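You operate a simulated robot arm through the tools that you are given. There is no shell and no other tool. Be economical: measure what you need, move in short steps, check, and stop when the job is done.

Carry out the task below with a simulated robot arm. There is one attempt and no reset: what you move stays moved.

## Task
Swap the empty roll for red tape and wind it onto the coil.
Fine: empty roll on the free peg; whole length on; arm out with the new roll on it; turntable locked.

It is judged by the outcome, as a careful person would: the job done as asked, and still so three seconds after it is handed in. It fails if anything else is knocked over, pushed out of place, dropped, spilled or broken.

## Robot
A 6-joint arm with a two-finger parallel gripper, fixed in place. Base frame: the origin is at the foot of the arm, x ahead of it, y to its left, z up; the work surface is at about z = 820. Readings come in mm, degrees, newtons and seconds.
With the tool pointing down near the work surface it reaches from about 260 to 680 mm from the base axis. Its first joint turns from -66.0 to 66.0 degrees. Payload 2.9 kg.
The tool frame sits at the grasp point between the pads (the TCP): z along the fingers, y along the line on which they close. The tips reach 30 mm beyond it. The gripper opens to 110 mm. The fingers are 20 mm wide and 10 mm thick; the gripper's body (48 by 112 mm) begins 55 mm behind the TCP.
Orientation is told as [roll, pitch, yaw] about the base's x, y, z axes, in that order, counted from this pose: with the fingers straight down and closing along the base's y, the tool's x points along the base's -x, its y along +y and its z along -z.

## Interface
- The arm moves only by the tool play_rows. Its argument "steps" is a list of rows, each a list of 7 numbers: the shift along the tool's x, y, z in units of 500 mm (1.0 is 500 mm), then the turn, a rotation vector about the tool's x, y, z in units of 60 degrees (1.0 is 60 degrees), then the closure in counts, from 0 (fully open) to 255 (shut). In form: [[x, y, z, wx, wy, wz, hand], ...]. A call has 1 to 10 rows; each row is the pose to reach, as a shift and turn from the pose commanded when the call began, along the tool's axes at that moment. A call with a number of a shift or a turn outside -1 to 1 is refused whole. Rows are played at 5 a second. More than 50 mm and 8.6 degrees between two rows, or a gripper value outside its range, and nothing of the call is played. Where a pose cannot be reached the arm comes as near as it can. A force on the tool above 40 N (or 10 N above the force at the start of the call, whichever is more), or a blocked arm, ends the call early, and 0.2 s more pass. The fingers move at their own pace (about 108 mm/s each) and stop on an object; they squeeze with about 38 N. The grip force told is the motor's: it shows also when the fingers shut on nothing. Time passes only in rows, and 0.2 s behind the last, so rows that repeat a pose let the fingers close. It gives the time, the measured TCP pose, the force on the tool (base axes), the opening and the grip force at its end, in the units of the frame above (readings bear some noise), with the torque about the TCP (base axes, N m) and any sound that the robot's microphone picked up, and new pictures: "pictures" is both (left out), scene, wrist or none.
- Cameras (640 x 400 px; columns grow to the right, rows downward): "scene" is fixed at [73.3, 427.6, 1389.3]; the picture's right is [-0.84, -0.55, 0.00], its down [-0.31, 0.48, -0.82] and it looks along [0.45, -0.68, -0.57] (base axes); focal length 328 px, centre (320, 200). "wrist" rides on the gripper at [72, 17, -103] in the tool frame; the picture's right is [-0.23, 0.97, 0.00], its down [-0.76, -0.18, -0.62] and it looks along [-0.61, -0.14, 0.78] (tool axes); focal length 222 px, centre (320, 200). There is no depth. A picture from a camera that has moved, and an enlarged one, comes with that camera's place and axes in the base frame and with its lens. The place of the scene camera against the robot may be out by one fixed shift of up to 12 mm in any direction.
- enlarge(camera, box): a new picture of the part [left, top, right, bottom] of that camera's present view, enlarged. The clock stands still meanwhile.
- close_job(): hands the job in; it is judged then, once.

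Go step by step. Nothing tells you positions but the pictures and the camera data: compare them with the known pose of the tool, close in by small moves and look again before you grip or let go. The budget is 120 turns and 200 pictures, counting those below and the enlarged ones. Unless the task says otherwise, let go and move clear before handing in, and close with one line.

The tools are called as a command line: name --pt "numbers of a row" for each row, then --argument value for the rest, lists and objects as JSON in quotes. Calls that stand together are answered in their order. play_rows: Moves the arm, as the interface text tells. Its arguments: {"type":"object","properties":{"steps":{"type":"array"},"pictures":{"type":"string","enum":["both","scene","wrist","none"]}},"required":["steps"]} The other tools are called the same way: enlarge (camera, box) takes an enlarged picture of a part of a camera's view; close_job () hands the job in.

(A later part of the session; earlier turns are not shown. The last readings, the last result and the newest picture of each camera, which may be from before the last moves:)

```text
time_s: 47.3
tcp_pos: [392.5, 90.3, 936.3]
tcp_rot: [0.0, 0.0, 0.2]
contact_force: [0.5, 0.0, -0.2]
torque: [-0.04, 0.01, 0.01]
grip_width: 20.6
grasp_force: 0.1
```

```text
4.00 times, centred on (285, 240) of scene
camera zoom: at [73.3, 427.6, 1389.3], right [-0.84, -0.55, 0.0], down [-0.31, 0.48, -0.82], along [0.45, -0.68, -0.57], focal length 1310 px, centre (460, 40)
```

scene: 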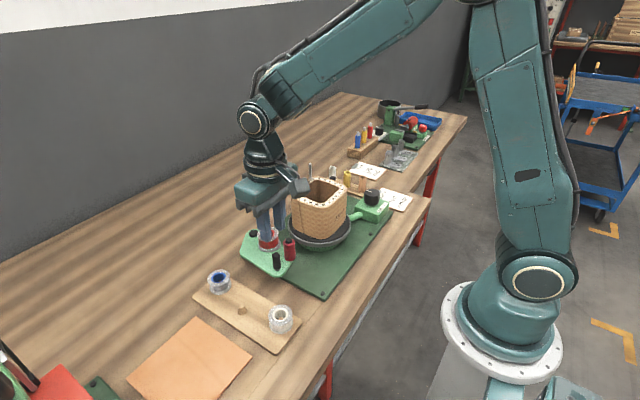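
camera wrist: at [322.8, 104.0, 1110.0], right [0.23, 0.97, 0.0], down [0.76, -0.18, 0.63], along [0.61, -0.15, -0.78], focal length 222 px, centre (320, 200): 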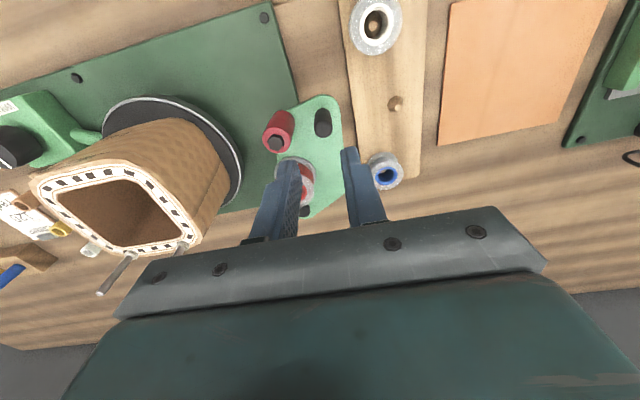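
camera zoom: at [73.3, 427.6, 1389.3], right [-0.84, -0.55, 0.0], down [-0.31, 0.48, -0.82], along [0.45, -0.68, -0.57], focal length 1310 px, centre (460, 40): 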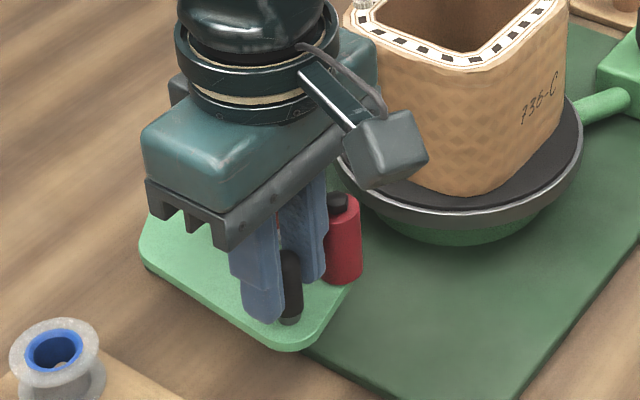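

Fingers are each side of the handle. I raise 10 mm for body clearance over the coil and swing the arm in along its arc (pivot (505,37.5), radius 125), first about 20°.

play_rows --pt "0 0 -0.02 0 0 0 207" --pt "0.008 -0.024 -0.02 0 0 0 207" --pt "0.015 -0.045 -0.02 0 0 0 207" --pt "0.02 -0.066 -0.02 0 0 0 207" --pt "0.0226 -0.088 -0.02 0 0 0 207" --pt "0.0226 -0.088 -0.02 0 0 0 207"

enlarge --camera "scene" --box '[230, 190, 340, 290]'

```text
time_s: 48.7
tcp_pos: [379.8, 43.6, 949.0]
tcp_rot: [0.2, -0.1, 0.0]
contact_force: [1.7, -1.9, 0.2]
torque: [-0.07, -0.06, 0.01]
grip_width: 21.7
grasp_force: 0.5
camera wrist: at [307.1, 61.5, 1050.8], right [0.23, 0.97, 0.0], down [0.76, -0.18, 0.62], along [0.61, -0.14, -0.78], focal length 222 px, centre (320, 200)
```

scene: 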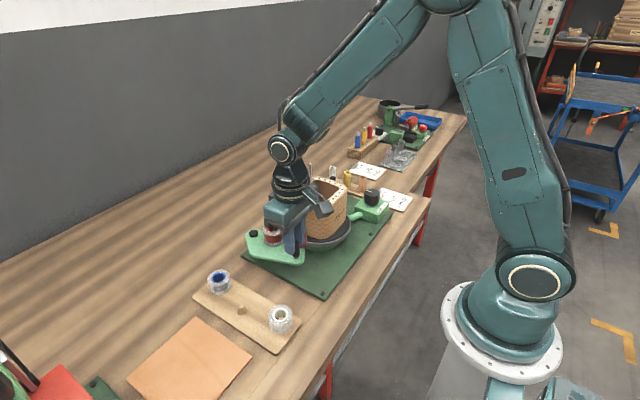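
wrist: 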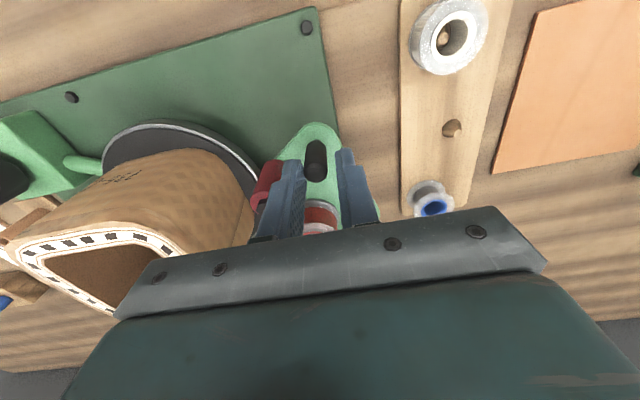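

```text
4.00 times, centred on (285, 240) of scene
camera zoom: at [73.3, 427.5, 1389.3], right [-0.84, -0.55, 0.0], down [-0.31, 0.48, -0.82], along [0.45, -0.68, -0.57], focal length 1310 px, centre (460, 40)
```

zoom: 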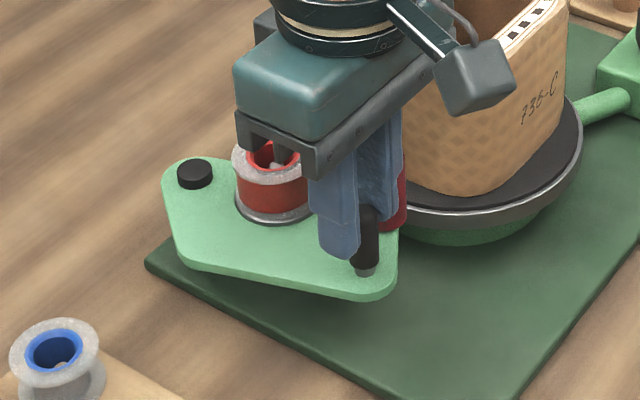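

The arm swings freely; the roller is close to the coil. Continuing in small steps until it bears on the coil.

play_rows --pt "0 -0.009 0 0 0 0 207" --pt "0 -0.018 0 0 0 0 207" --pt "0 -0.027 0 0 0 0 207" --pt "0 -0.036 0 0 0 0 207" --pt "-0.001 -0.044 0 0 0 0 207" --pt "-0.002 -0.052 0 0 0 0 207"

enlarge --camera "wrist" --box '[140, 90, 380, 260]'

```text
time_s: 50.1
tcp_pos: [381.0, 19.5, 946.5]
tcp_rot: [0.1, 0.1, 0.1]
contact_force: [-0.1, -0.6, 0.1]
torque: [-0.03, 0.02, -0.02]
grip_width: 21.5
grasp_force: 0.9
camera wrist: at [308.3, 36.7, 1049.7], right [0.23, 0.97, 0.0], down [0.76, -0.18, 0.62], along [0.61, -0.14, -0.78], focal length 222 px, centre (320, 200)
```

scene: 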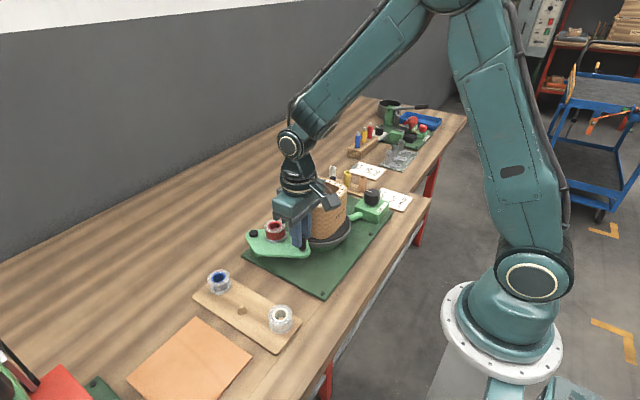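
wrist: 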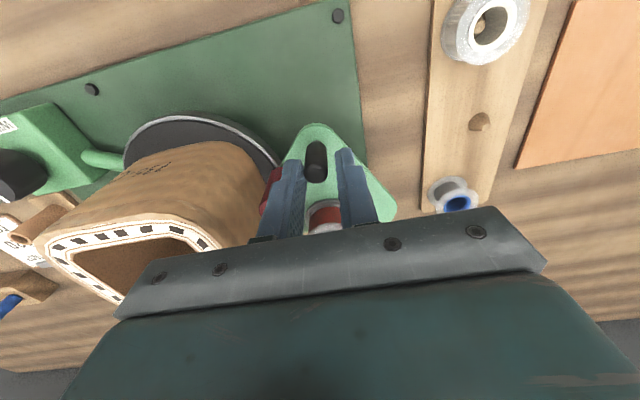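

```text
2.35 times, centred on (260, 175) of wrist
camera zoom: at [308.3, 36.7, 1049.7], right [0.23, 0.97, 0.0], down [0.76, -0.18, 0.62], along [0.61, -0.14, -0.78], focal length 523 px, centre (461, 259)
```

zoom: 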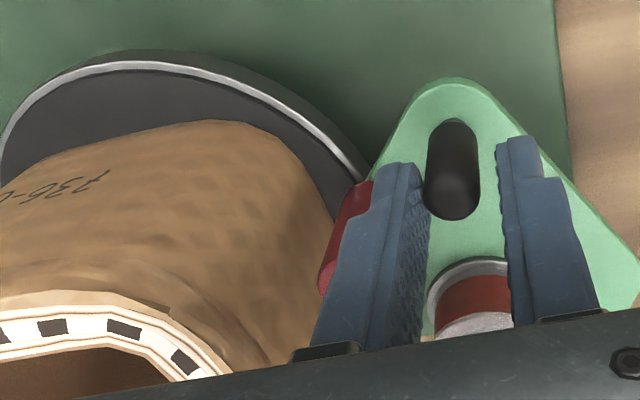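

No contact yet; a few more millimetres.

play_rows --pt "-0.001 -0.008 0 0 0 0 207" --pt "-0.003 -0.016 0 0 0 0 207" --pt "-0.005 -0.024 0 0 0 0 207" --pt "-0.008 -0.032 0 0 0 0 207" --pt "-0.008 -0.032 0 0 0 0 207"

enlarge --camera "wrist" --box '[140, 90, 380, 260]'

enlarge --camera "scene" --box '[230, 170, 370, 290]'

```text
time_s: 51.3
tcp_pos: [384.1, 2.2, 945.2]
tcp_rot: [0.1, 0.0, -0.1]
contact_force: [-0.8, 0.3, -0.3]
torque: [-0.04, -0.01, 0.0]
grip_width: 20.4
grasp_force: 0.1
camera wrist: at [311.9, 20.1, 1048.5], right [0.23, 0.97, 0.0], down [0.76, -0.18, 0.62], along [0.61, -0.14, -0.78], focal length 222 px, centre (320, 200)
```

scene: 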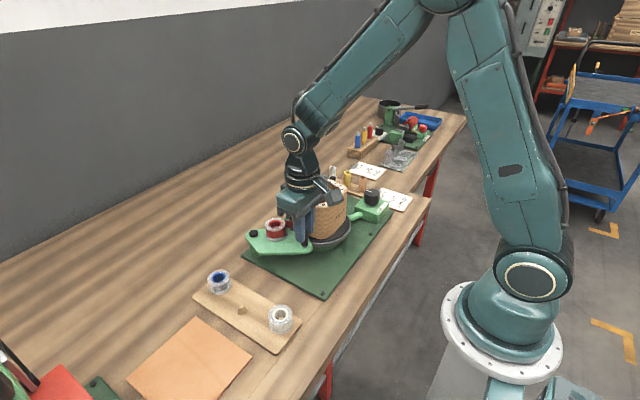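
wrist: 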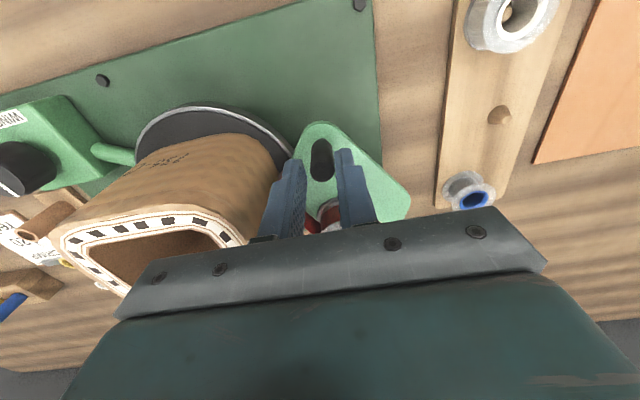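

```text
2.35 times, centred on (260, 175) of wrist
camera zoom: at [311.9, 20.1, 1048.5], right [0.23, 0.97, 0.0], down [0.76, -0.18, 0.62], along [0.61, -0.14, -0.78], focal length 523 px, centre (461, 259)
```

zoom: 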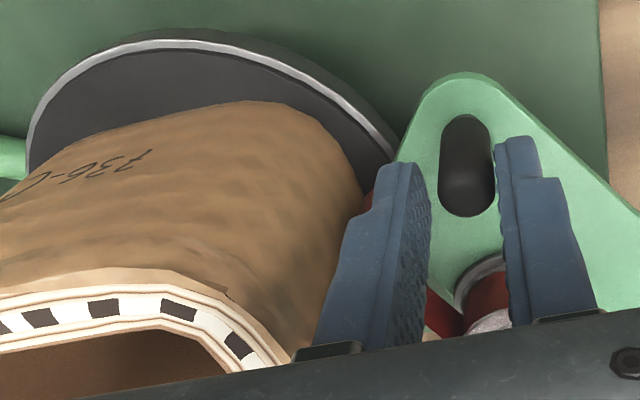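

```text
3.33 times, centred on (300, 230) of scene
camera zoom: at [73.3, 427.6, 1389.3], right [-0.84, -0.55, 0.0], down [-0.31, 0.48, -0.82], along [0.45, -0.68, -0.57], focal length 1092 px, centre (387, 100)
```

zoom: 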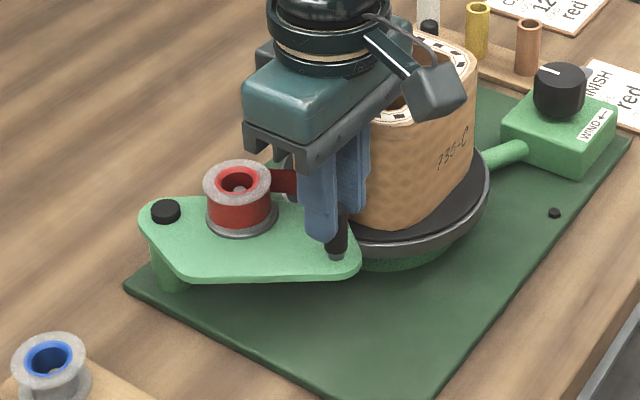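

A red tape now runs from the roll to the coil, so the arm is engaging. I push gently a little more to see whether it stops against the coil.

play_rows --pt "-0.002 -0.006 0 0 0 0 207" --pt "-0.004 -0.012 0 0 0 0 207" --pt "-0.006 -0.018 0 0 0 0 207" --pt "-0.006 -0.018 0 0 0 0 207" --pictures "wrist"

enlarge --camera "scene" --box '[230, 170, 370, 290]'

```text
time_s: 52.3
tcp_pos: [388.2, -6.6, 945.8]
tcp_rot: [0.1, -0.1, 0.2]
contact_force: [0.1, 6.9, 2.5]
torque: [0.16, 0.04, -0.01]
grip_width: 23.6
grasp_force: 2.6
camera wrist: at [314.3, 11.5, 1048.6], right [0.23, 0.97, 0.0], down [0.76, -0.18, 0.62], along [0.61, -0.14, -0.78], focal length 222 px, centre (320, 200)
```

wrist: 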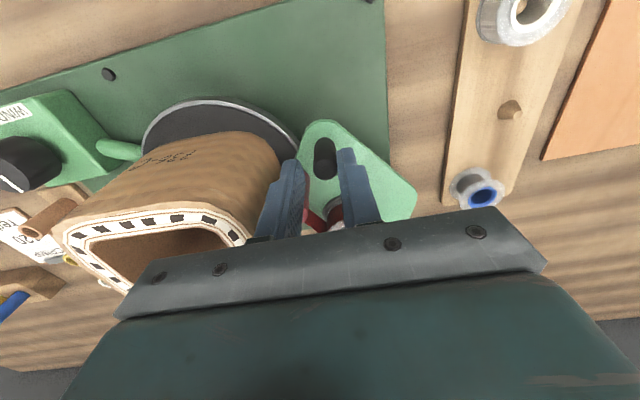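

```text
3.33 times, centred on (300, 230) of scene
camera zoom: at [73.3, 427.7, 1389.3], right [-0.84, -0.55, 0.0], down [-0.31, 0.48, -0.82], along [0.45, -0.68, -0.57], focal length 1092 px, centre (387, 100)
```

zoom: 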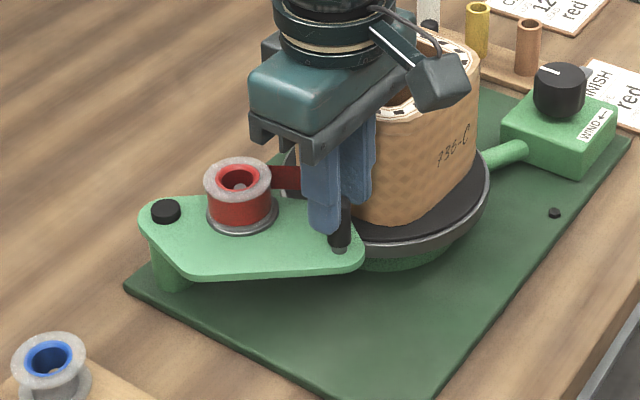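

The roller now bears on the coil (7 N). I back off the finger, rise straight up, and head for the WIND knob.

play_rows --pt "0 0.005 0 0 0 0 207" --pt "0 0.005 -0.08 0 0 0 200" --pt "0 0.005 -0.17 0 0 0 190" --pt "0 0.005 -0.26 0 0 0 150" --pt "0.01 -0.08 -0.29 0 0 0 100" --pt "0.03 -0.17 -0.29 0 0 0 100" --pt "0.05 -0.26 -0.29 0 0 0 100" --pt "0.06 -0.35 -0.29 0 0 0 100" --pt "0.07 -0.44 -0.29 0 0 0 100" --pt "0.07 -0.485 -0.26 0 0 0 100"

enlarge --camera "wrist" --box '[230, 60, 430, 220]'

enlarge --camera "scene" --box '[230, 170, 410, 290]'

```text
time_s: 54.5
tcp_pos: [350.6, -249.4, 1078.5]
tcp_rot: [0.1, 0.0, 0.1]
contact_force: [-0.1, -0.2, -0.5]
torque: [0.01, 0.0, 0.02]
grip_width: 66.8
grasp_force: 0.1
camera wrist: at [277.0, -232.2, 1181.3], right [0.23, 0.97, 0.0], down [0.76, -0.18, 0.62], along [0.61, -0.14, -0.78], focal length 222 px, centre (320, 200)
```

scene: 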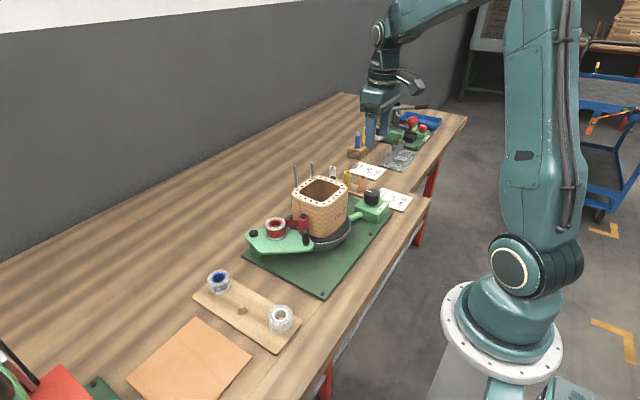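
wrist: 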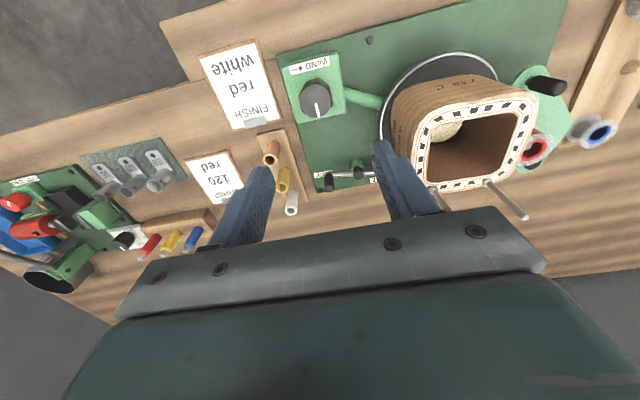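

```text
2.50 times, centred on (330, 140) of wrist
camera zoom: at [277.0, -232.2, 1181.3], right [0.23, 0.97, 0.0], down [0.76, -0.18, 0.62], along [0.61, -0.14, -0.78], focal length 555 px, centre (295, 350)
```

zoom: 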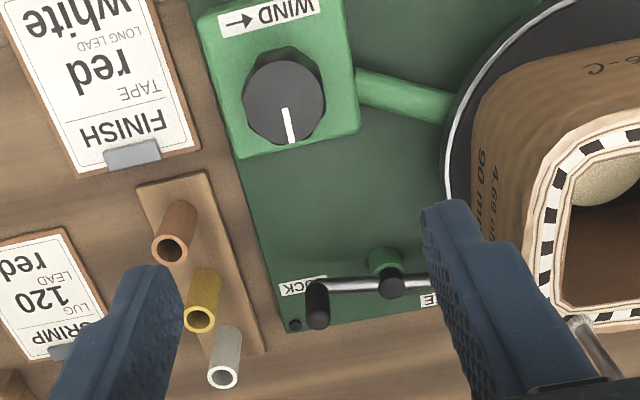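

```text
3.33 times, centred on (320, 230) of scene
camera zoom: at [73.3, 427.6, 1389.3], right [-0.84, -0.55, 0.0], down [-0.31, 0.48, -0.82], along [0.45, -0.68, -0.57], focal length 1092 px, centre (320, 100)
```

zoom: 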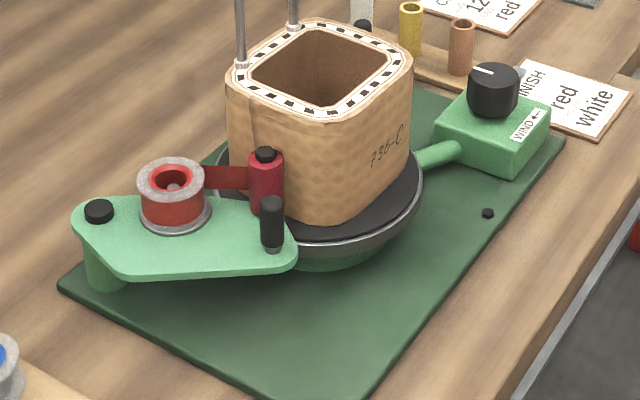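

The arm is in with tape on the coil. Knob top ≈(349,-253,892), 40 mm wide; WIND arrow means clockwise from above. I descend over it.

play_rows --pt "0.003 -0.008 0.08 0 0 0 90" --pt "0.003 -0.008 0.17 0 0 0 90" --pt "0.003 -0.008 0.24 0 0 0 90" --pt "0.003 -0.008 0.24 0 0 0 90" --pictures "wrist"

enlarge --camera "wrist" --box '[230, 80, 430, 240]'

```text
time_s: 55.5
tcp_pos: [353.0, -254.3, 957.1]
tcp_rot: [0.1, 0.0, 0.0]
contact_force: [-1.2, -0.6, 0.6]
torque: [-0.01, -0.01, -0.03]
grip_width: 71.1
grasp_force: 0.1
camera wrist: at [278.9, -236.1, 1060.2], right [0.23, 0.97, 0.0], down [0.76, -0.18, 0.62], along [0.61, -0.14, -0.78], focal length 222 px, centre (320, 200)
```

wrist: 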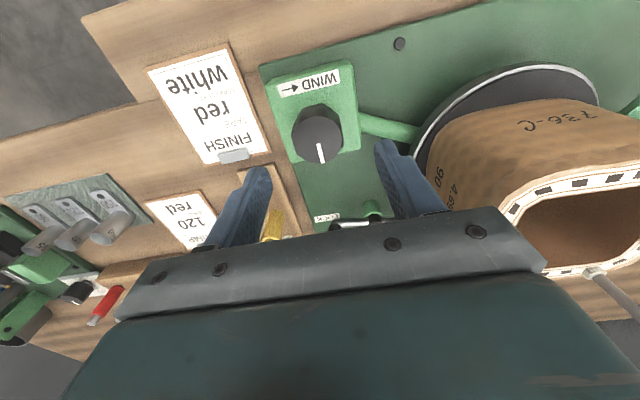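

```text
2.50 times, centred on (330, 160) of wrist
camera zoom: at [278.9, -236.1, 1060.2], right [0.23, 0.97, 0.0], down [0.76, -0.18, 0.62], along [0.61, -0.14, -0.78], focal length 555 px, centre (295, 300)
```

zoom: 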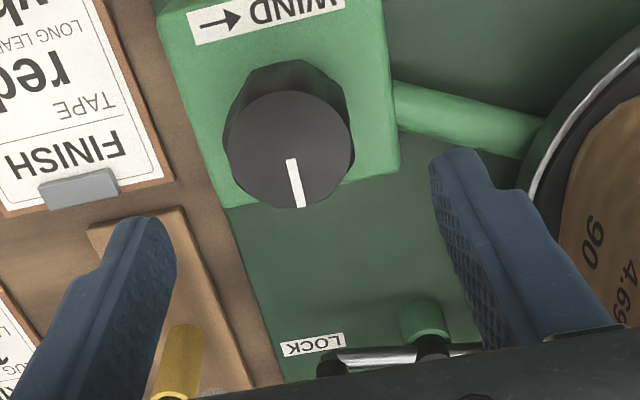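

Knob centre at (350.3,-254.2). I pre-turn the gripper 60° counter-clockwise above the knob to gain winding stroke.

play_rows --pt "0.004 0 0 0 0 -0.14 90" --pt "0.004 0 0 0 0 -0.28 90" --pt "0.004 0 0 0 0 -0.42 90" --pt "0.004 0 0 0 0 -0.56 90" --pt "0.004 0 0 0 0 -0.7 90" --pt "0.004 0 0 0 0 -0.84 90" --pt "0.004 0 0 0 0 -0.98 90" --pt "0.004 0 0 0 0 -1 90" --pictures "wrist"

```text
time_s: 57.3
tcp_pos: [349.7, -253.0, 956.1]
tcp_rot: [0.1, -0.1, 60.2]
contact_force: [-0.1, 0.5, 0.0]
torque: [0.01, 0.0, -0.02]
grip_width: 71.2
grasp_force: 0.1
camera wrist: at [298.9, -306.6, 1059.9], right [-0.73, 0.68, 0.0], down [0.53, 0.57, 0.62], along [0.42, 0.46, -0.78], focal length 222 px, centre (320, 200)
```

wrist: 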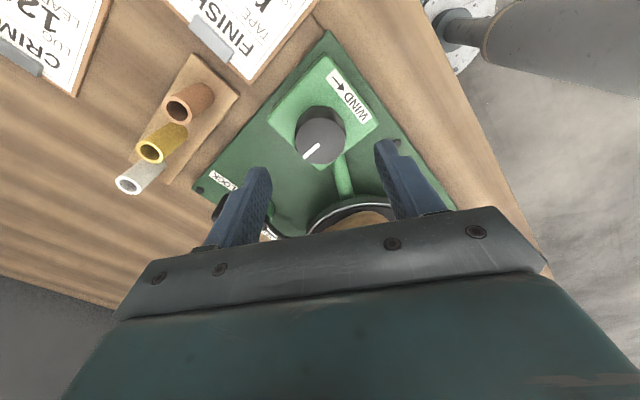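

Good. Descend onto the knob, grip it, and try the first 60° of clockwise turning.

play_rows --pt "0 0 0.05 0 0 0 90" --pt "0 0 0.1 0 0 0 120" --pt "0 0 0.1 0 0 0 160" --pt "0 0 0.1 0 0 0 160" --pt "0 0 0.1 0 0 0 180" --pt "0 0 0.1 0 0 0 180" --pictures "wrist"

```text
time_s: 58.7
tcp_pos: [349.8, -252.0, 907.4]
tcp_rot: [-0.1, -0.1, 60.1]
contact_force: [4.6, -2.2, -6.5]
torque: [-0.24, -0.3, 0.15]
grip_width: 39.9
grasp_force: 45.3
camera wrist: at [297.9, -305.7, 1010.0], right [-0.73, 0.68, 0.0], down [0.53, 0.57, 0.62], along [0.43, 0.46, -0.78], focal length 222 px, centre (320, 200)
```

wrist: 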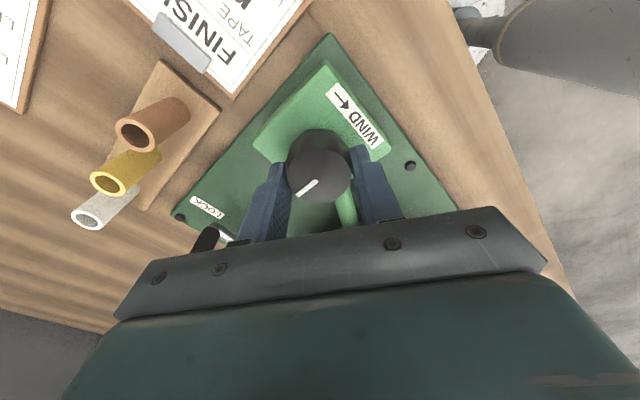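

Knob gripped at 40 mm. Turning it clockwise (tool +z) 60°.

play_rows --pt "0 0 0 0 0 0.12 180" --pt "0 0 0 0 0 0.24 180" --pt "0 0 0 0 0 0.36 180" --pt "0 0 0 0 0 0.48 180" --pt "0 0 0 0 0 0.6 180" --pt "0 0 0 0 0 0.72 180" --pt "0 0 0 0 0 0.84 180" --pt "0 0 0 0 0 0.98 180"

enlarge --camera "scene" --box '[230, 170, 410, 290]'

```text
time_s: 60.5
tcp_pos: [350.2, -254.4, 907.4]
tcp_rot: [-0.1, -0.3, 1.0]
contact_force: [5.7, -13.4, 12.1]
torque: [-0.19, 0.45, 0.05]
grip_width: 39.9
grasp_force: 45.3
camera wrist: at [277.1, -237.5, 1009.8], right [0.21, 0.98, 0.0], down [0.76, -0.16, 0.63], along [0.61, -0.13, -0.78], focal length 222 px, centre (320, 200)
```

scene: 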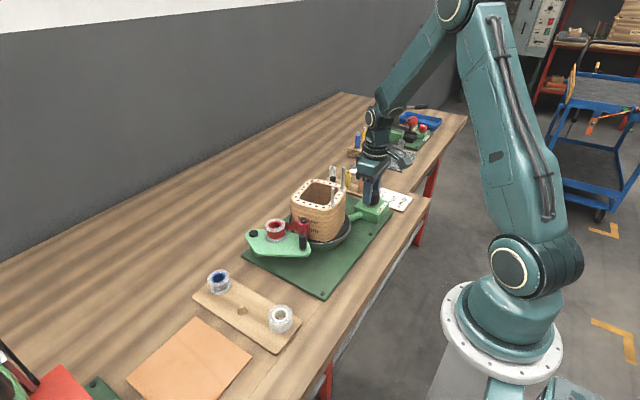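
wrist: 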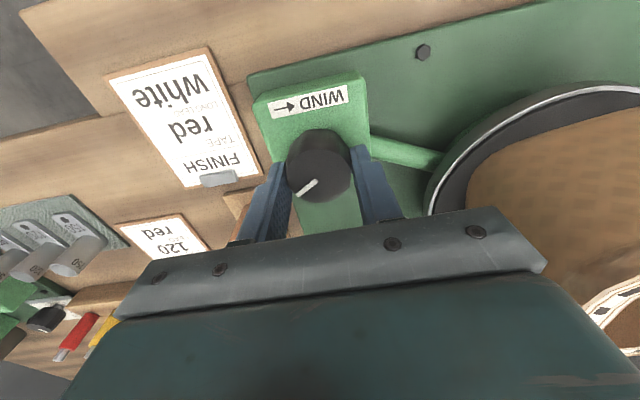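

```text
3.33 times, centred on (320, 230) of scene
camera zoom: at [73.3, 427.3, 1389.4], right [-0.84, -0.55, 0.0], down [-0.31, 0.48, -0.82], along [0.45, -0.68, -0.58], focal length 1092 px, centre (320, 100)
```

zoom: 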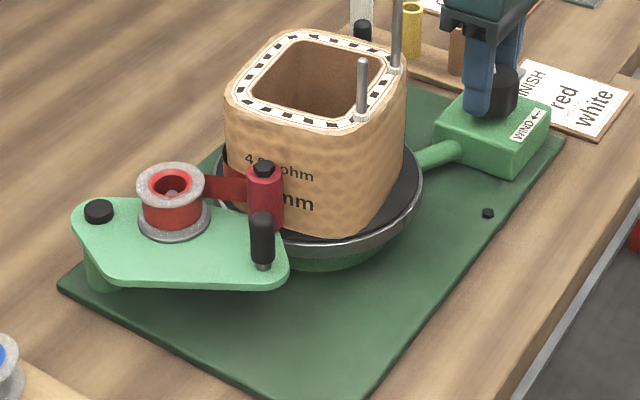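

The coil turned as the knob turned, and tape is feeding. I continue turning clockwise.

play_rows --pt "0 0 0 0 0 0.12 180" --pt "0 0 0 0 0 0.24 180" --pt "0 0 0 0 0 0.36 180" --pt "0 0 0 0 0 0.48 180" --pt "0 0 0 0 0 0.6 180" --pt "0 0 0 0 0 0.72 180" --pt "0 0 0 0 0 0.84 180" --pt "0 0 0 0 0 0.98 180" --pictures "none"

play_rows --pt "0 0 0 0 0 0.12 180" --pt "0 0 0 0 0 0.24 180" --pt "0 0 0 0 0 0.36 180" --pt "0 0 0 0 0 0.48 180" --pt "0 0 0 0 0 0.6 180" --pt "0 0 0 0 0 0.72 180" --pt "0 0 0 0 0 0.84 180" --pt "0 0 0 0 0 0.98 180"

enlarge --camera "scene" --box '[230, 170, 410, 290]'

```text
time_s: 62.3
tcp_pos: [348.9, -257.1, 907.3]
tcp_rot: [-0.3, -0.3, -58.2]
contact_force: [-6.4, -28.6, 13.3]
torque: [-0.67, -0.26, 0.02]
grip_width: 39.3
grasp_force: 44.6
```

```text
time_s: 64.1
tcp_pos: [349.0, -253.3, 905.2]
tcp_rot: [-0.1, -0.2, -116.7]
contact_force: [-12.3, -18.7, 24.6]
torque: [-0.55, 0.43, 0.06]
grip_width: 39.7
grasp_force: 44.8
camera wrist: at [396.1, -195.2, 1008.3], right [0.77, -0.64, 0.0], down [-0.5, -0.6, 0.63], along [-0.4, -0.48, -0.78], focal length 222 px, centre (320, 200)
```

scene: 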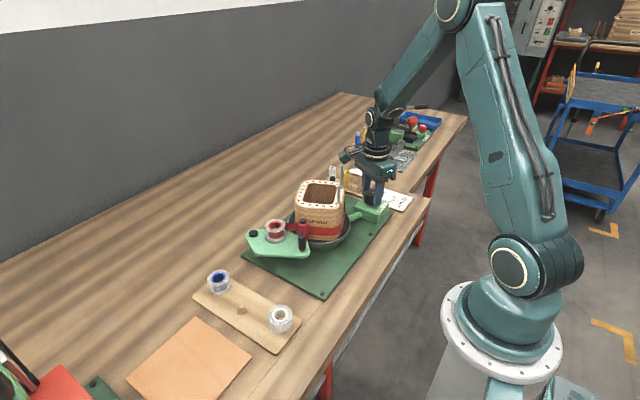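
wrist: 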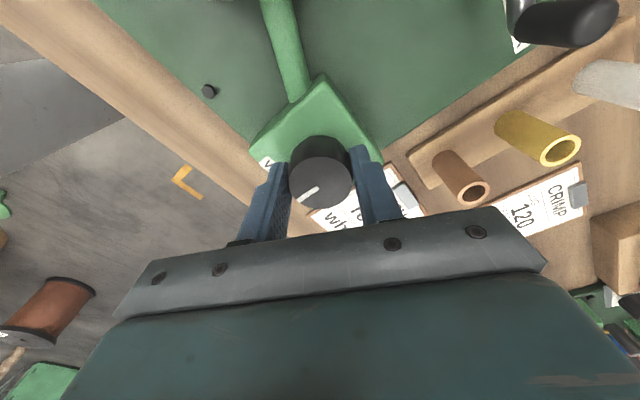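

```text
3.33 times, centred on (320, 230) of scene
camera zoom: at [72.7, 427.3, 1389.4], right [-0.84, -0.55, 0.0], down [-0.31, 0.48, -0.82], along [0.45, -0.68, -0.57], focal length 1092 px, centre (320, 100)
```

zoom: 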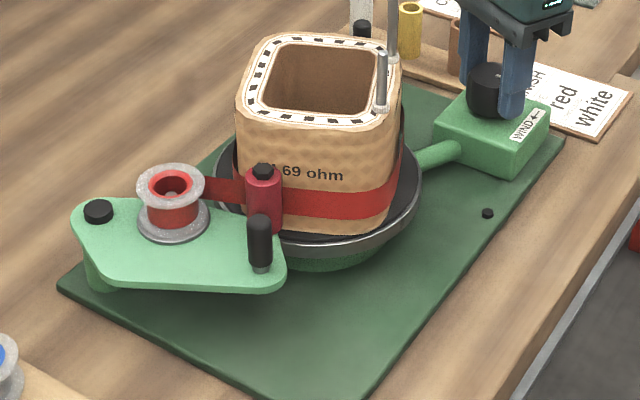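

The red tape is wrapping on the coil. I keep turning.

play_rows --pt "0 0 0 0 0 0.12 180" --pt "0 0 0 0 0 0.24 180" --pt "0 0 0 0 0 0.36 180" --pt "0 0 0 0 0 0.48 180" --pt "0 0 0 0 0 0.6 180" --pt "0 0 0 0 0 0.72 180" --pt "0 0 0 0 0 0.84 180" --pt "0 0 0 0 0 0.98 180" --pictures "none"

enlarge --camera "scene" --box '[230, 170, 410, 290]'

```text
time_s: 66.0
tcp_pos: [349.2, -255.3, 905.1]
tcp_rot: [0.2, 0.0, -175.3]
contact_force: [2.8, -5.2, -4.8]
torque: [0.26, 0.09, -0.07]
grip_width: 39.7
grasp_force: 44.9
stopped in row 8: the force on the tool passed its limit at 44 N (the readings are from after the stop); the commanded pose is now the measured one
```

```text
3.33 times, centred on (320, 230) of scene
camera zoom: at [73.4, 427.4, 1389.4], right [-0.84, -0.55, 0.0], down [-0.32, 0.48, -0.82], along [0.45, -0.68, -0.58], focal length 1092 px, centre (320, 100)
```

zoom: 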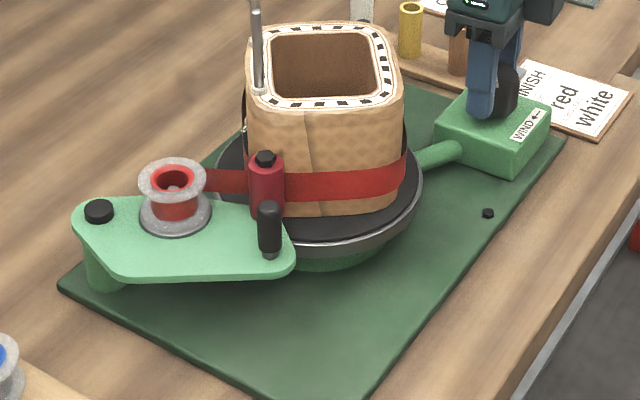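

Still winding well; the stop just came from side load. Continuing.

play_rows --pt "0 0 0 0 0 0.12 180" --pt "0 0 0 0 0 0.24 180" --pt "0 0 0 0 0 0.36 180" --pt "0 0 0 0 0 0.48 180" --pt "0 0 0 0 0 0.6 180" --pt "0 0 0 0 0 0.72 180" --pt "0 0 0 0 0 0.84 180" --pt "0 0 0 0 0 0.98 180" --pictures "none"

enlarge --camera "scene" --box '[230, 170, 410, 290]'

```text
time_s: 67.3
tcp_pos: [348.5, -255.7, 904.7]
tcp_rot: [-1.1, 0.3, 151.4]
contact_force: [6.3, 3.7, -3.0]
torque: [-0.7, 0.52, -0.03]
grip_width: 39.7
grasp_force: 44.8
out of reach, approached as far as the arm can: row 5, 6
stopped in row 6: the force on the tool passed its limit at 71 N (the readings are from after the stop); the commanded pose is now the measured one
```

```text
3.33 times, centred on (320, 230) of scene
camera zoom: at [73.5, 427.7, 1389.3], right [-0.84, -0.55, 0.0], down [-0.32, 0.48, -0.82], along [0.45, -0.68, -0.57], focal length 1092 px, centre (320, 100)
```

zoom: 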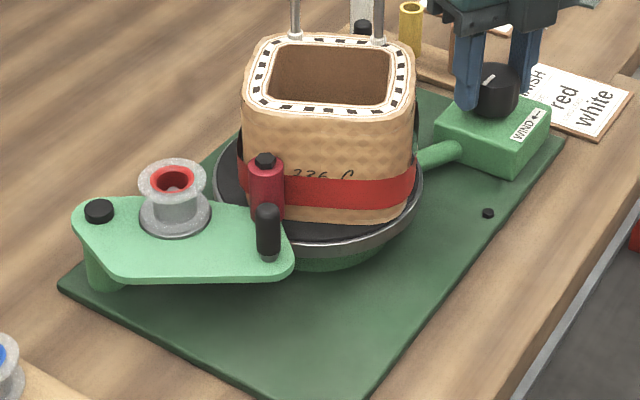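

The roll now looks bare and the span of tape is gone. I inspect closely.

enlarge --camera "scene" --box '[260, 195, 350, 255]'

```text
6.67 times, centred on (305, 225) of scene
camera zoom: at [73.5, 427.7, 1389.3], right [-0.84, -0.55, 0.0], down [-0.32, 0.48, -0.82], along [0.45, -0.68, -0.57], focal length 2183 px, centre (420, 33)
```

zoom: 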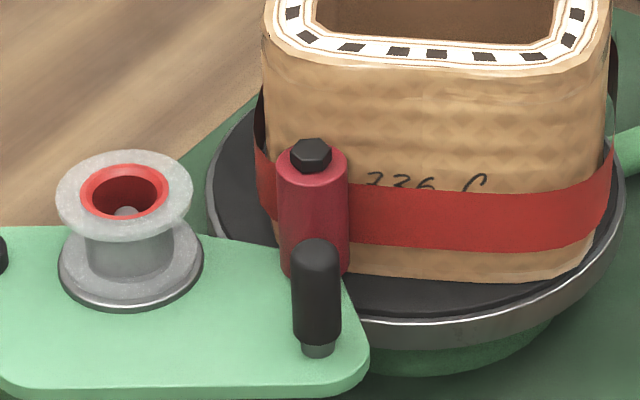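

Whole length is on. I release the knob, rise, and unwind the wrist back.

play_rows --pt "0 0 0 0 0 0 120" --pt "0 0 0 0 0 0 90" --pt "0 0 -0.05 0 0 0 90" --pt "0 0 -0.14 0 0 0 90" --pt "0 0 -0.2 0 0 -0.1 90" --pt "0 0 -0.2 0 0 -0.24 90" --pt "0 0 -0.2 0 0 -0.38 90" --pt "0 0 -0.2 0 0 -0.52 90" --pt "0 0 -0.2 0 0 -0.66 90" --pt "0 0 -0.2 0 0 -0.8 90" --pictures "none"

play_rows --pt "0 0 0 0 0 -0.14 90" --pt "0 0 0 0 0 -0.28 90" --pt "0 0 0 0 0 -0.42 90" --pt "0 0 0 0 0 -0.56 90" --pt "0 0 0 0 0 -0.7 90" --pt "0 0 0 0 0 -0.84 90" --pt "0 0 0 0 0 -0.98 90" --pictures "none"

play_rows --pt "0 0 0 0 0 -0.14 90" --pt "0 0 0 0 0 -0.28 90" --pt "0 0 0 0 0 -0.42 90" --pt "0 0 0 0 0 -0.56 90" --pt "0 0 0 0 0 -0.7 90" --pt "0 0 0 0 0 -0.84 90" --pt "0 0 0 0 0 -0.98 90" --pictures "none"

```text
time_s: 69.5
tcp_pos: [347.3, -256.8, 1005.3]
tcp_rot: [-0.7, 1.0, -160.6]
contact_force: [-1.1, 0.3, 0.0]
torque: [0.03, -0.01, 0.02]
grip_width: 71.1
grasp_force: 0.1
```

```text
time_s: 71.1
tcp_pos: [347.0, -257.6, 1006.2]
tcp_rot: [0.5, 0.9, -101.8]
contact_force: [-0.1, -0.1, 0.1]
torque: [-0.02, 0.0, 0.0]
grip_width: 71.1
grasp_force: 0.0
```

```text
time_s: 72.7
tcp_pos: [346.0, -258.1, 1005.6]
tcp_rot: [1.0, 0.1, -43.0]
contact_force: [-0.6, -0.3, -0.5]
torque: [0.03, -0.01, 0.01]
grip_width: 71.3
grasp_force: 0.1
```

Now I move above the lock lever's handle, with the gripper yawed about −80° so it can push the handle along its arc.

play_rows --pt "-0.06 0.054 0 0.012 -0.011 0.13 110" --pt "-0.12 0.108 0 0.012 -0.011 0.26 130" --pt "-0.18 0.162 0 0.012 -0.011 0.39 140" --pt "-0.18 0.162 0 0.012 -0.011 0.51 140" --pt "-0.18 0.162 0 0.012 -0.011 0.62 140" --pt "-0.18 0.162 0 0.012 -0.011 0.62 140"

enlarge --camera "wrist" --box '[230, 60, 430, 220]'

enlarge --camera "scene" --box '[230, 170, 410, 290]'

```text
time_s: 74.1
tcp_pos: [468.4, -260.4, 1005.6]
tcp_rot: [0.5, -0.1, -80.3]
contact_force: [0.2, 0.8, 1.0]
torque: [-0.02, 0.01, 0.0]
grip_width: 49.6
grasp_force: 0.1
camera wrist: at [471.4, -184.4, 1108.6], right [1.0, -0.06, 0.01], down [-0.05, -0.78, 0.62], along [-0.03, -0.62, -0.78], focal length 222 px, centre (320, 200)
```

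scene: 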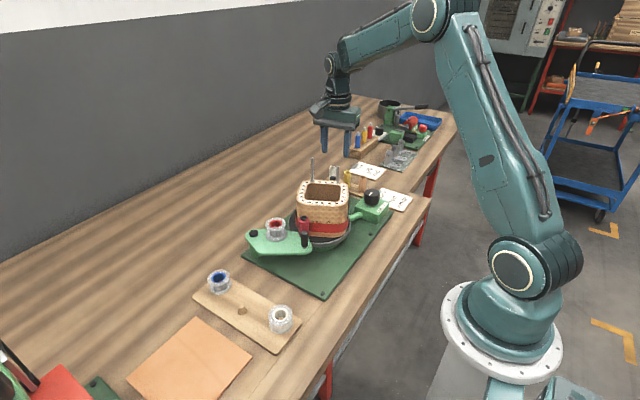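
wrist: 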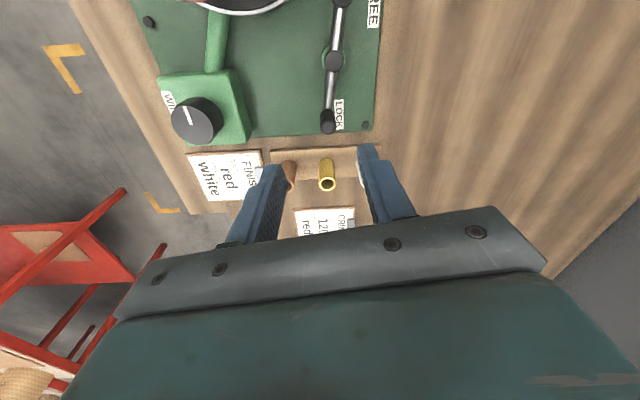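

```text
2.50 times, centred on (330, 140) of wrist
camera zoom: at [471.4, -184.4, 1108.6], right [1.0, -0.06, 0.01], down [-0.05, -0.78, 0.62], along [-0.03, -0.62, -0.78], focal length 555 px, centre (295, 350)
```

zoom: 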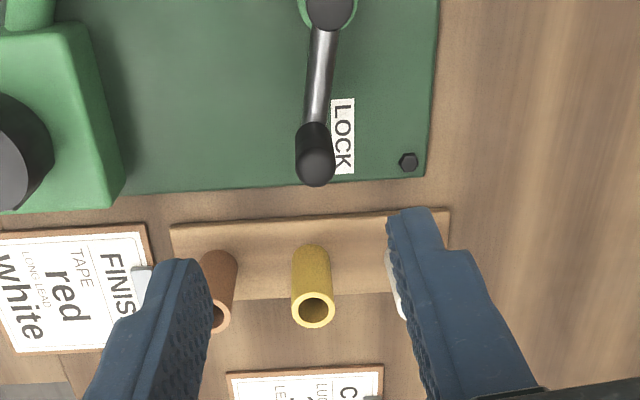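

```text
3.33 times, centred on (320, 230) of scene
camera zoom: at [73.3, 427.6, 1389.3], right [-0.84, -0.55, 0.0], down [-0.31, 0.48, -0.82], along [0.45, -0.68, -0.57], focal length 1092 px, centre (320, 100)
```

zoom: 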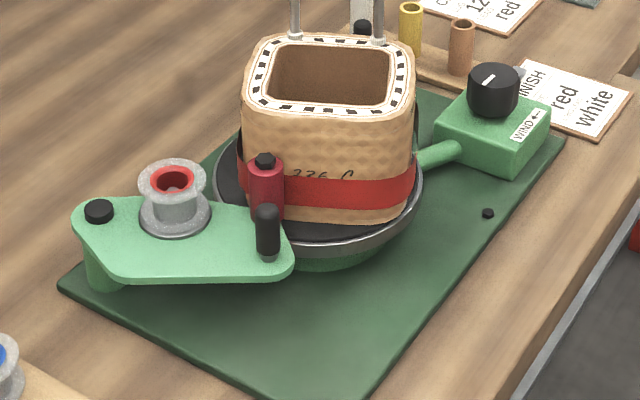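

The handle is at about (475,-261). I descend with fingers on both sides along x and close on it.

play_rows --pt "-0.002 0.012 0.07 0 0 0 140" --pt "-0.002 0.012 0.14 0 0 0 140" --pt "-0.002 0.012 0.197 0 0 0 140" --pt "-0.002 0.012 0.197 0 0 0 180" --pt "-0.002 0.012 0.197 0 0 0 220" --pt "-0.002 0.012 0.197 0 0 0 255" --pt "-0.002 0.012 0.197 0 0 0 255" --pictures "wrist"

```text
time_s: 75.7
tcp_pos: [471.3, -259.3, 907.9]
tcp_rot: [0.4, -0.2, -80.2]
contact_force: [-1.0, 1.1, -1.6]
torque: [-0.41, 0.68, 0.0]
grip_width: 15.3
grasp_force: 44.9
camera wrist: at [475.5, -183.0, 1011.1], right [1.0, -0.06, 0.01], down [-0.05, -0.78, 0.62], along [-0.03, -0.62, -0.78], focal length 222 px, centre (320, 200)
```

wrist: 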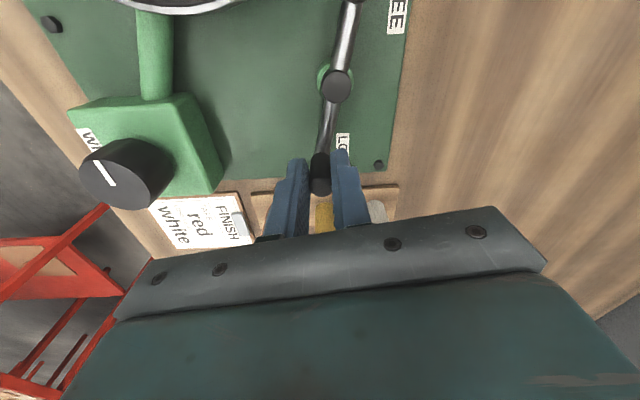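

Gripped. I swing the lever toward the shoe-on-rim position, turning the gripper with it.

play_rows --pt "-0.0047 0.013 0 0 0 -0.13 255" --pt "-0.0076 0.0265 0 0 0 -0.26 255" --pt "-0.0083 0.0404 0 0 0 -0.39 255" --pt "-0.0074 0.0541 0 0 0 -0.52 255" --pt "-0.0044 0.0676 0 0 0 -0.65 255" --pt "-0.0003 0.0791 0 0 0 -0.76 255" --pt "-0.0003 0.0791 0 0 0 -0.76 255" --pictures "wrist"

enlarge --camera "wrist" --box '[230, 0, 470, 200]'

```text
time_s: 77.3
tcp_pos: [508.1, -254.8, 908.3]
tcp_rot: [-0.1, 0.1, -35.1]
contact_force: [-32.7, -4.7, 10.7]
torque: [-0.95, 0.58, -0.04]
grip_width: 15.5
grasp_force: 44.8
camera wrist: at [457.9, -198.5, 1011.0], right [0.75, 0.67, 0.0], down [0.52, -0.58, 0.62], along [0.42, -0.46, -0.78], focal length 222 px, centre (320, 200)
```

wrist: 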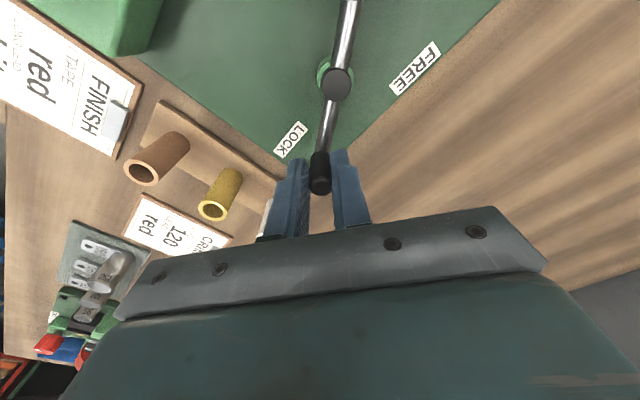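

```text
2.00 times, centred on (350, 100) of wrist
camera zoom: at [457.9, -198.5, 1011.0], right [0.75, 0.67, 0.0], down [0.52, -0.58, 0.62], along [0.42, -0.46, -0.78], focal length 444 px, centre (260, 400)
```

zoom: 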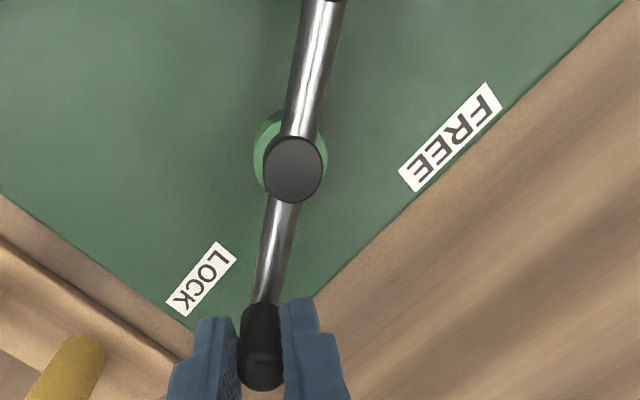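

The lever is at its stop. I release, rise and inspect the shoe against the rim.

play_rows --pt "0 -0.004 0 0 0 0 200" --pt "0 0 0 0 0 0 160" --pt "0 0 -0.09 0 0 0 150" --pt "0 0 -0.18 0 0 0 150" --pt "0.08 0.02 -0.22 0 0 -0.1 150" --pt "0.16 0.04 -0.22 0 0 -0.2 150" --pt "0.2 0.04 -0.22 0 0 -0.34 150" --pt "0.2 0.04 -0.22 0 0 -0.48 150" --pt "0.2 0.04 -0.22 0 0 -0.585 150" --pictures "wrist"

enlarge --camera "wrist" --box '[270, 20, 470, 180]'

```text
time_s: 79.3
tcp_pos: [442.6, -179.9, 1018.0]
tcp_rot: [0.1, -0.4, 0.5]
contact_force: [-0.6, 0.5, 0.1]
torque: [0.03, 0.03, 0.0]
grip_width: 45.2
grasp_force: 0.1
camera wrist: at [368.7, -162.8, 1121.0], right [0.22, 0.98, 0.0], down [0.76, -0.17, 0.63], along [0.61, -0.14, -0.78], focal length 222 px, centre (320, 200)
```

wrist: 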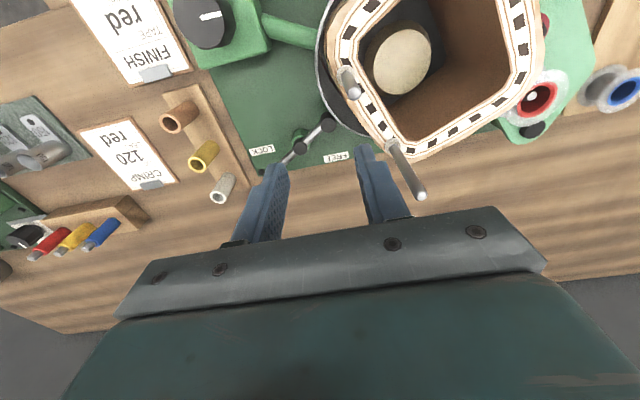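

```text
2.50 times, centred on (370, 100) of wrist
camera zoom: at [368.7, -162.8, 1121.0], right [0.22, 0.98, 0.0], down [0.76, -0.17, 0.63], along [0.61, -0.14, -0.78], focal length 555 px, centre (195, 450)
```

zoom: 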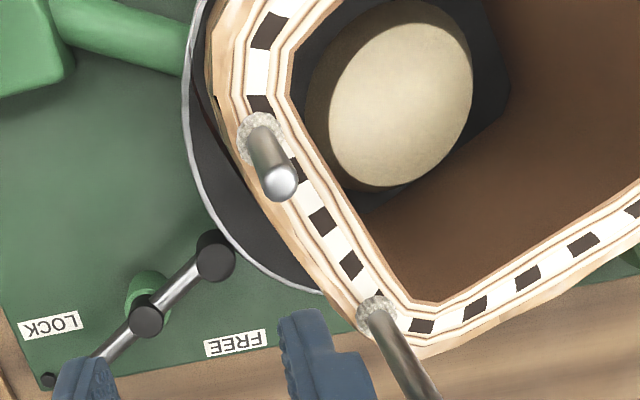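

The shoe bears firmly on the rim, handle on the LOCK side: turntable locked. Now to the swing arm's handle at ≈(387,-5) to swing it out.

play_rows --pt "0 -0.02 -0.08 0 0 0.005 190" --pt "0 -0.02 -0.17 0 0 0.008 207" --pt "0.04 0.06 -0.18 0 0 0.008 207" --pt "0.08 0.14 -0.18 0 0 0.008 207" --pt "0.1 0.22 -0.18 0 0 0.008 207" --pt "0.11 0.3 -0.18 0 0 0.008 207" --pt "0.11 0.352 -0.16 0 0 0.008 207" --pt "0.11 0.352 -0.1 0 0 0.008 200" --pt "0.11 0.352 -0.1 0 0 0.008 200"

enlarge --camera "wrist" --box '[230, 60, 430, 220]'

```text
time_s: 81.3
tcp_pos: [385.5, -5.3, 1063.9]
tcp_rot: [0.0, -0.5, -0.1]
contact_force: [0.4, 0.0, -0.5]
torque: [0.0, 0.03, -0.02]
grip_width: 24.1
grasp_force: 0.0
camera wrist: at [311.1, 13.2, 1166.6], right [0.23, 0.97, 0.0], down [0.76, -0.18, 0.63], along [0.61, -0.14, -0.78], focal length 222 px, centre (320, 200)
```

scene: 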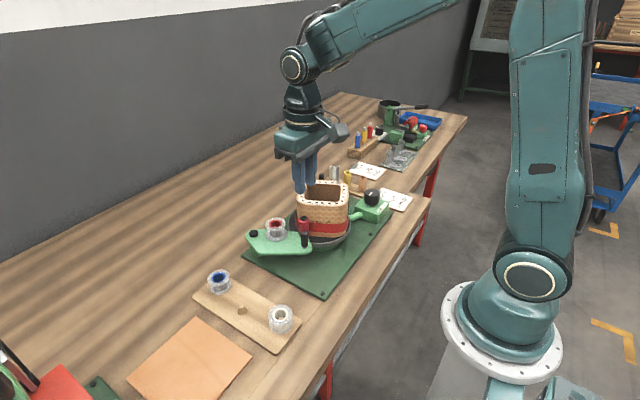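
wrist: 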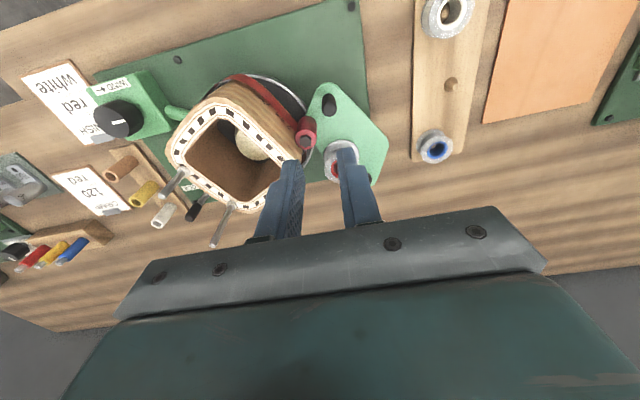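

```text
2.50 times, centred on (330, 140) of wrist
camera zoom: at [311.1, 13.2, 1166.6], right [0.23, 0.97, 0.0], down [0.76, -0.18, 0.63], along [0.61, -0.14, -0.78], focal length 555 px, centre (295, 350)
```

zoom: 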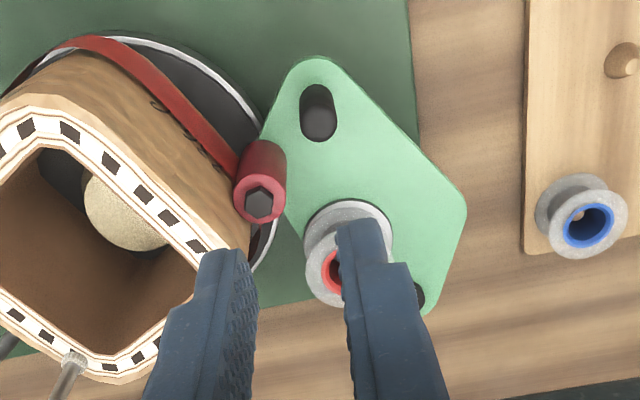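

The handle is at (382,8) now. I align over it and descend partway to check centering.

play_rows --pt "0.006 0.026 0.03 0 0.008 0 204" --pt "0.006 0.026 0.12 0 0.008 0 204" --pt "0.006 0.026 0.2 0 0.008 0 204" --pt "0.006 0.026 0.2 0 0.008 0 204" --pictures "none"

enlarge --camera "wrist" --box '[230, 90, 430, 250]'

```text
time_s: 82.3
tcp_pos: [386.7, 7.1, 965.9]
tcp_rot: [0.0, 0.1, -0.1]
contact_force: [-0.2, -0.1, -0.3]
torque: [0.03, 0.0, -0.02]
grip_width: 22.3
grasp_force: 0.0
```

```text
2.50 times, centred on (330, 170) of wrist
camera zoom: at [313.1, 25.5, 1068.9], right [0.23, 0.97, 0.0], down [0.76, -0.18, 0.62], along [0.61, -0.14, -0.78], focal length 555 px, centre (295, 275)
```

zoom: 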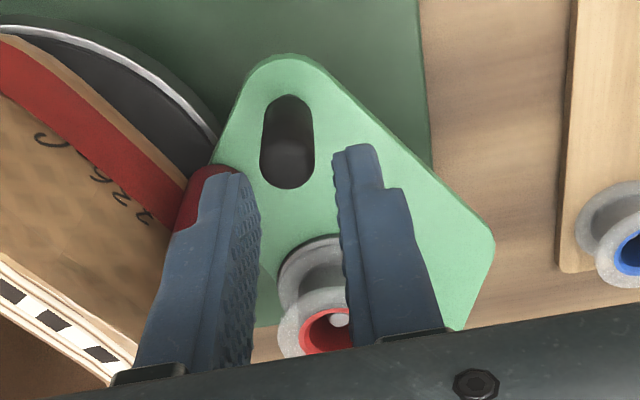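

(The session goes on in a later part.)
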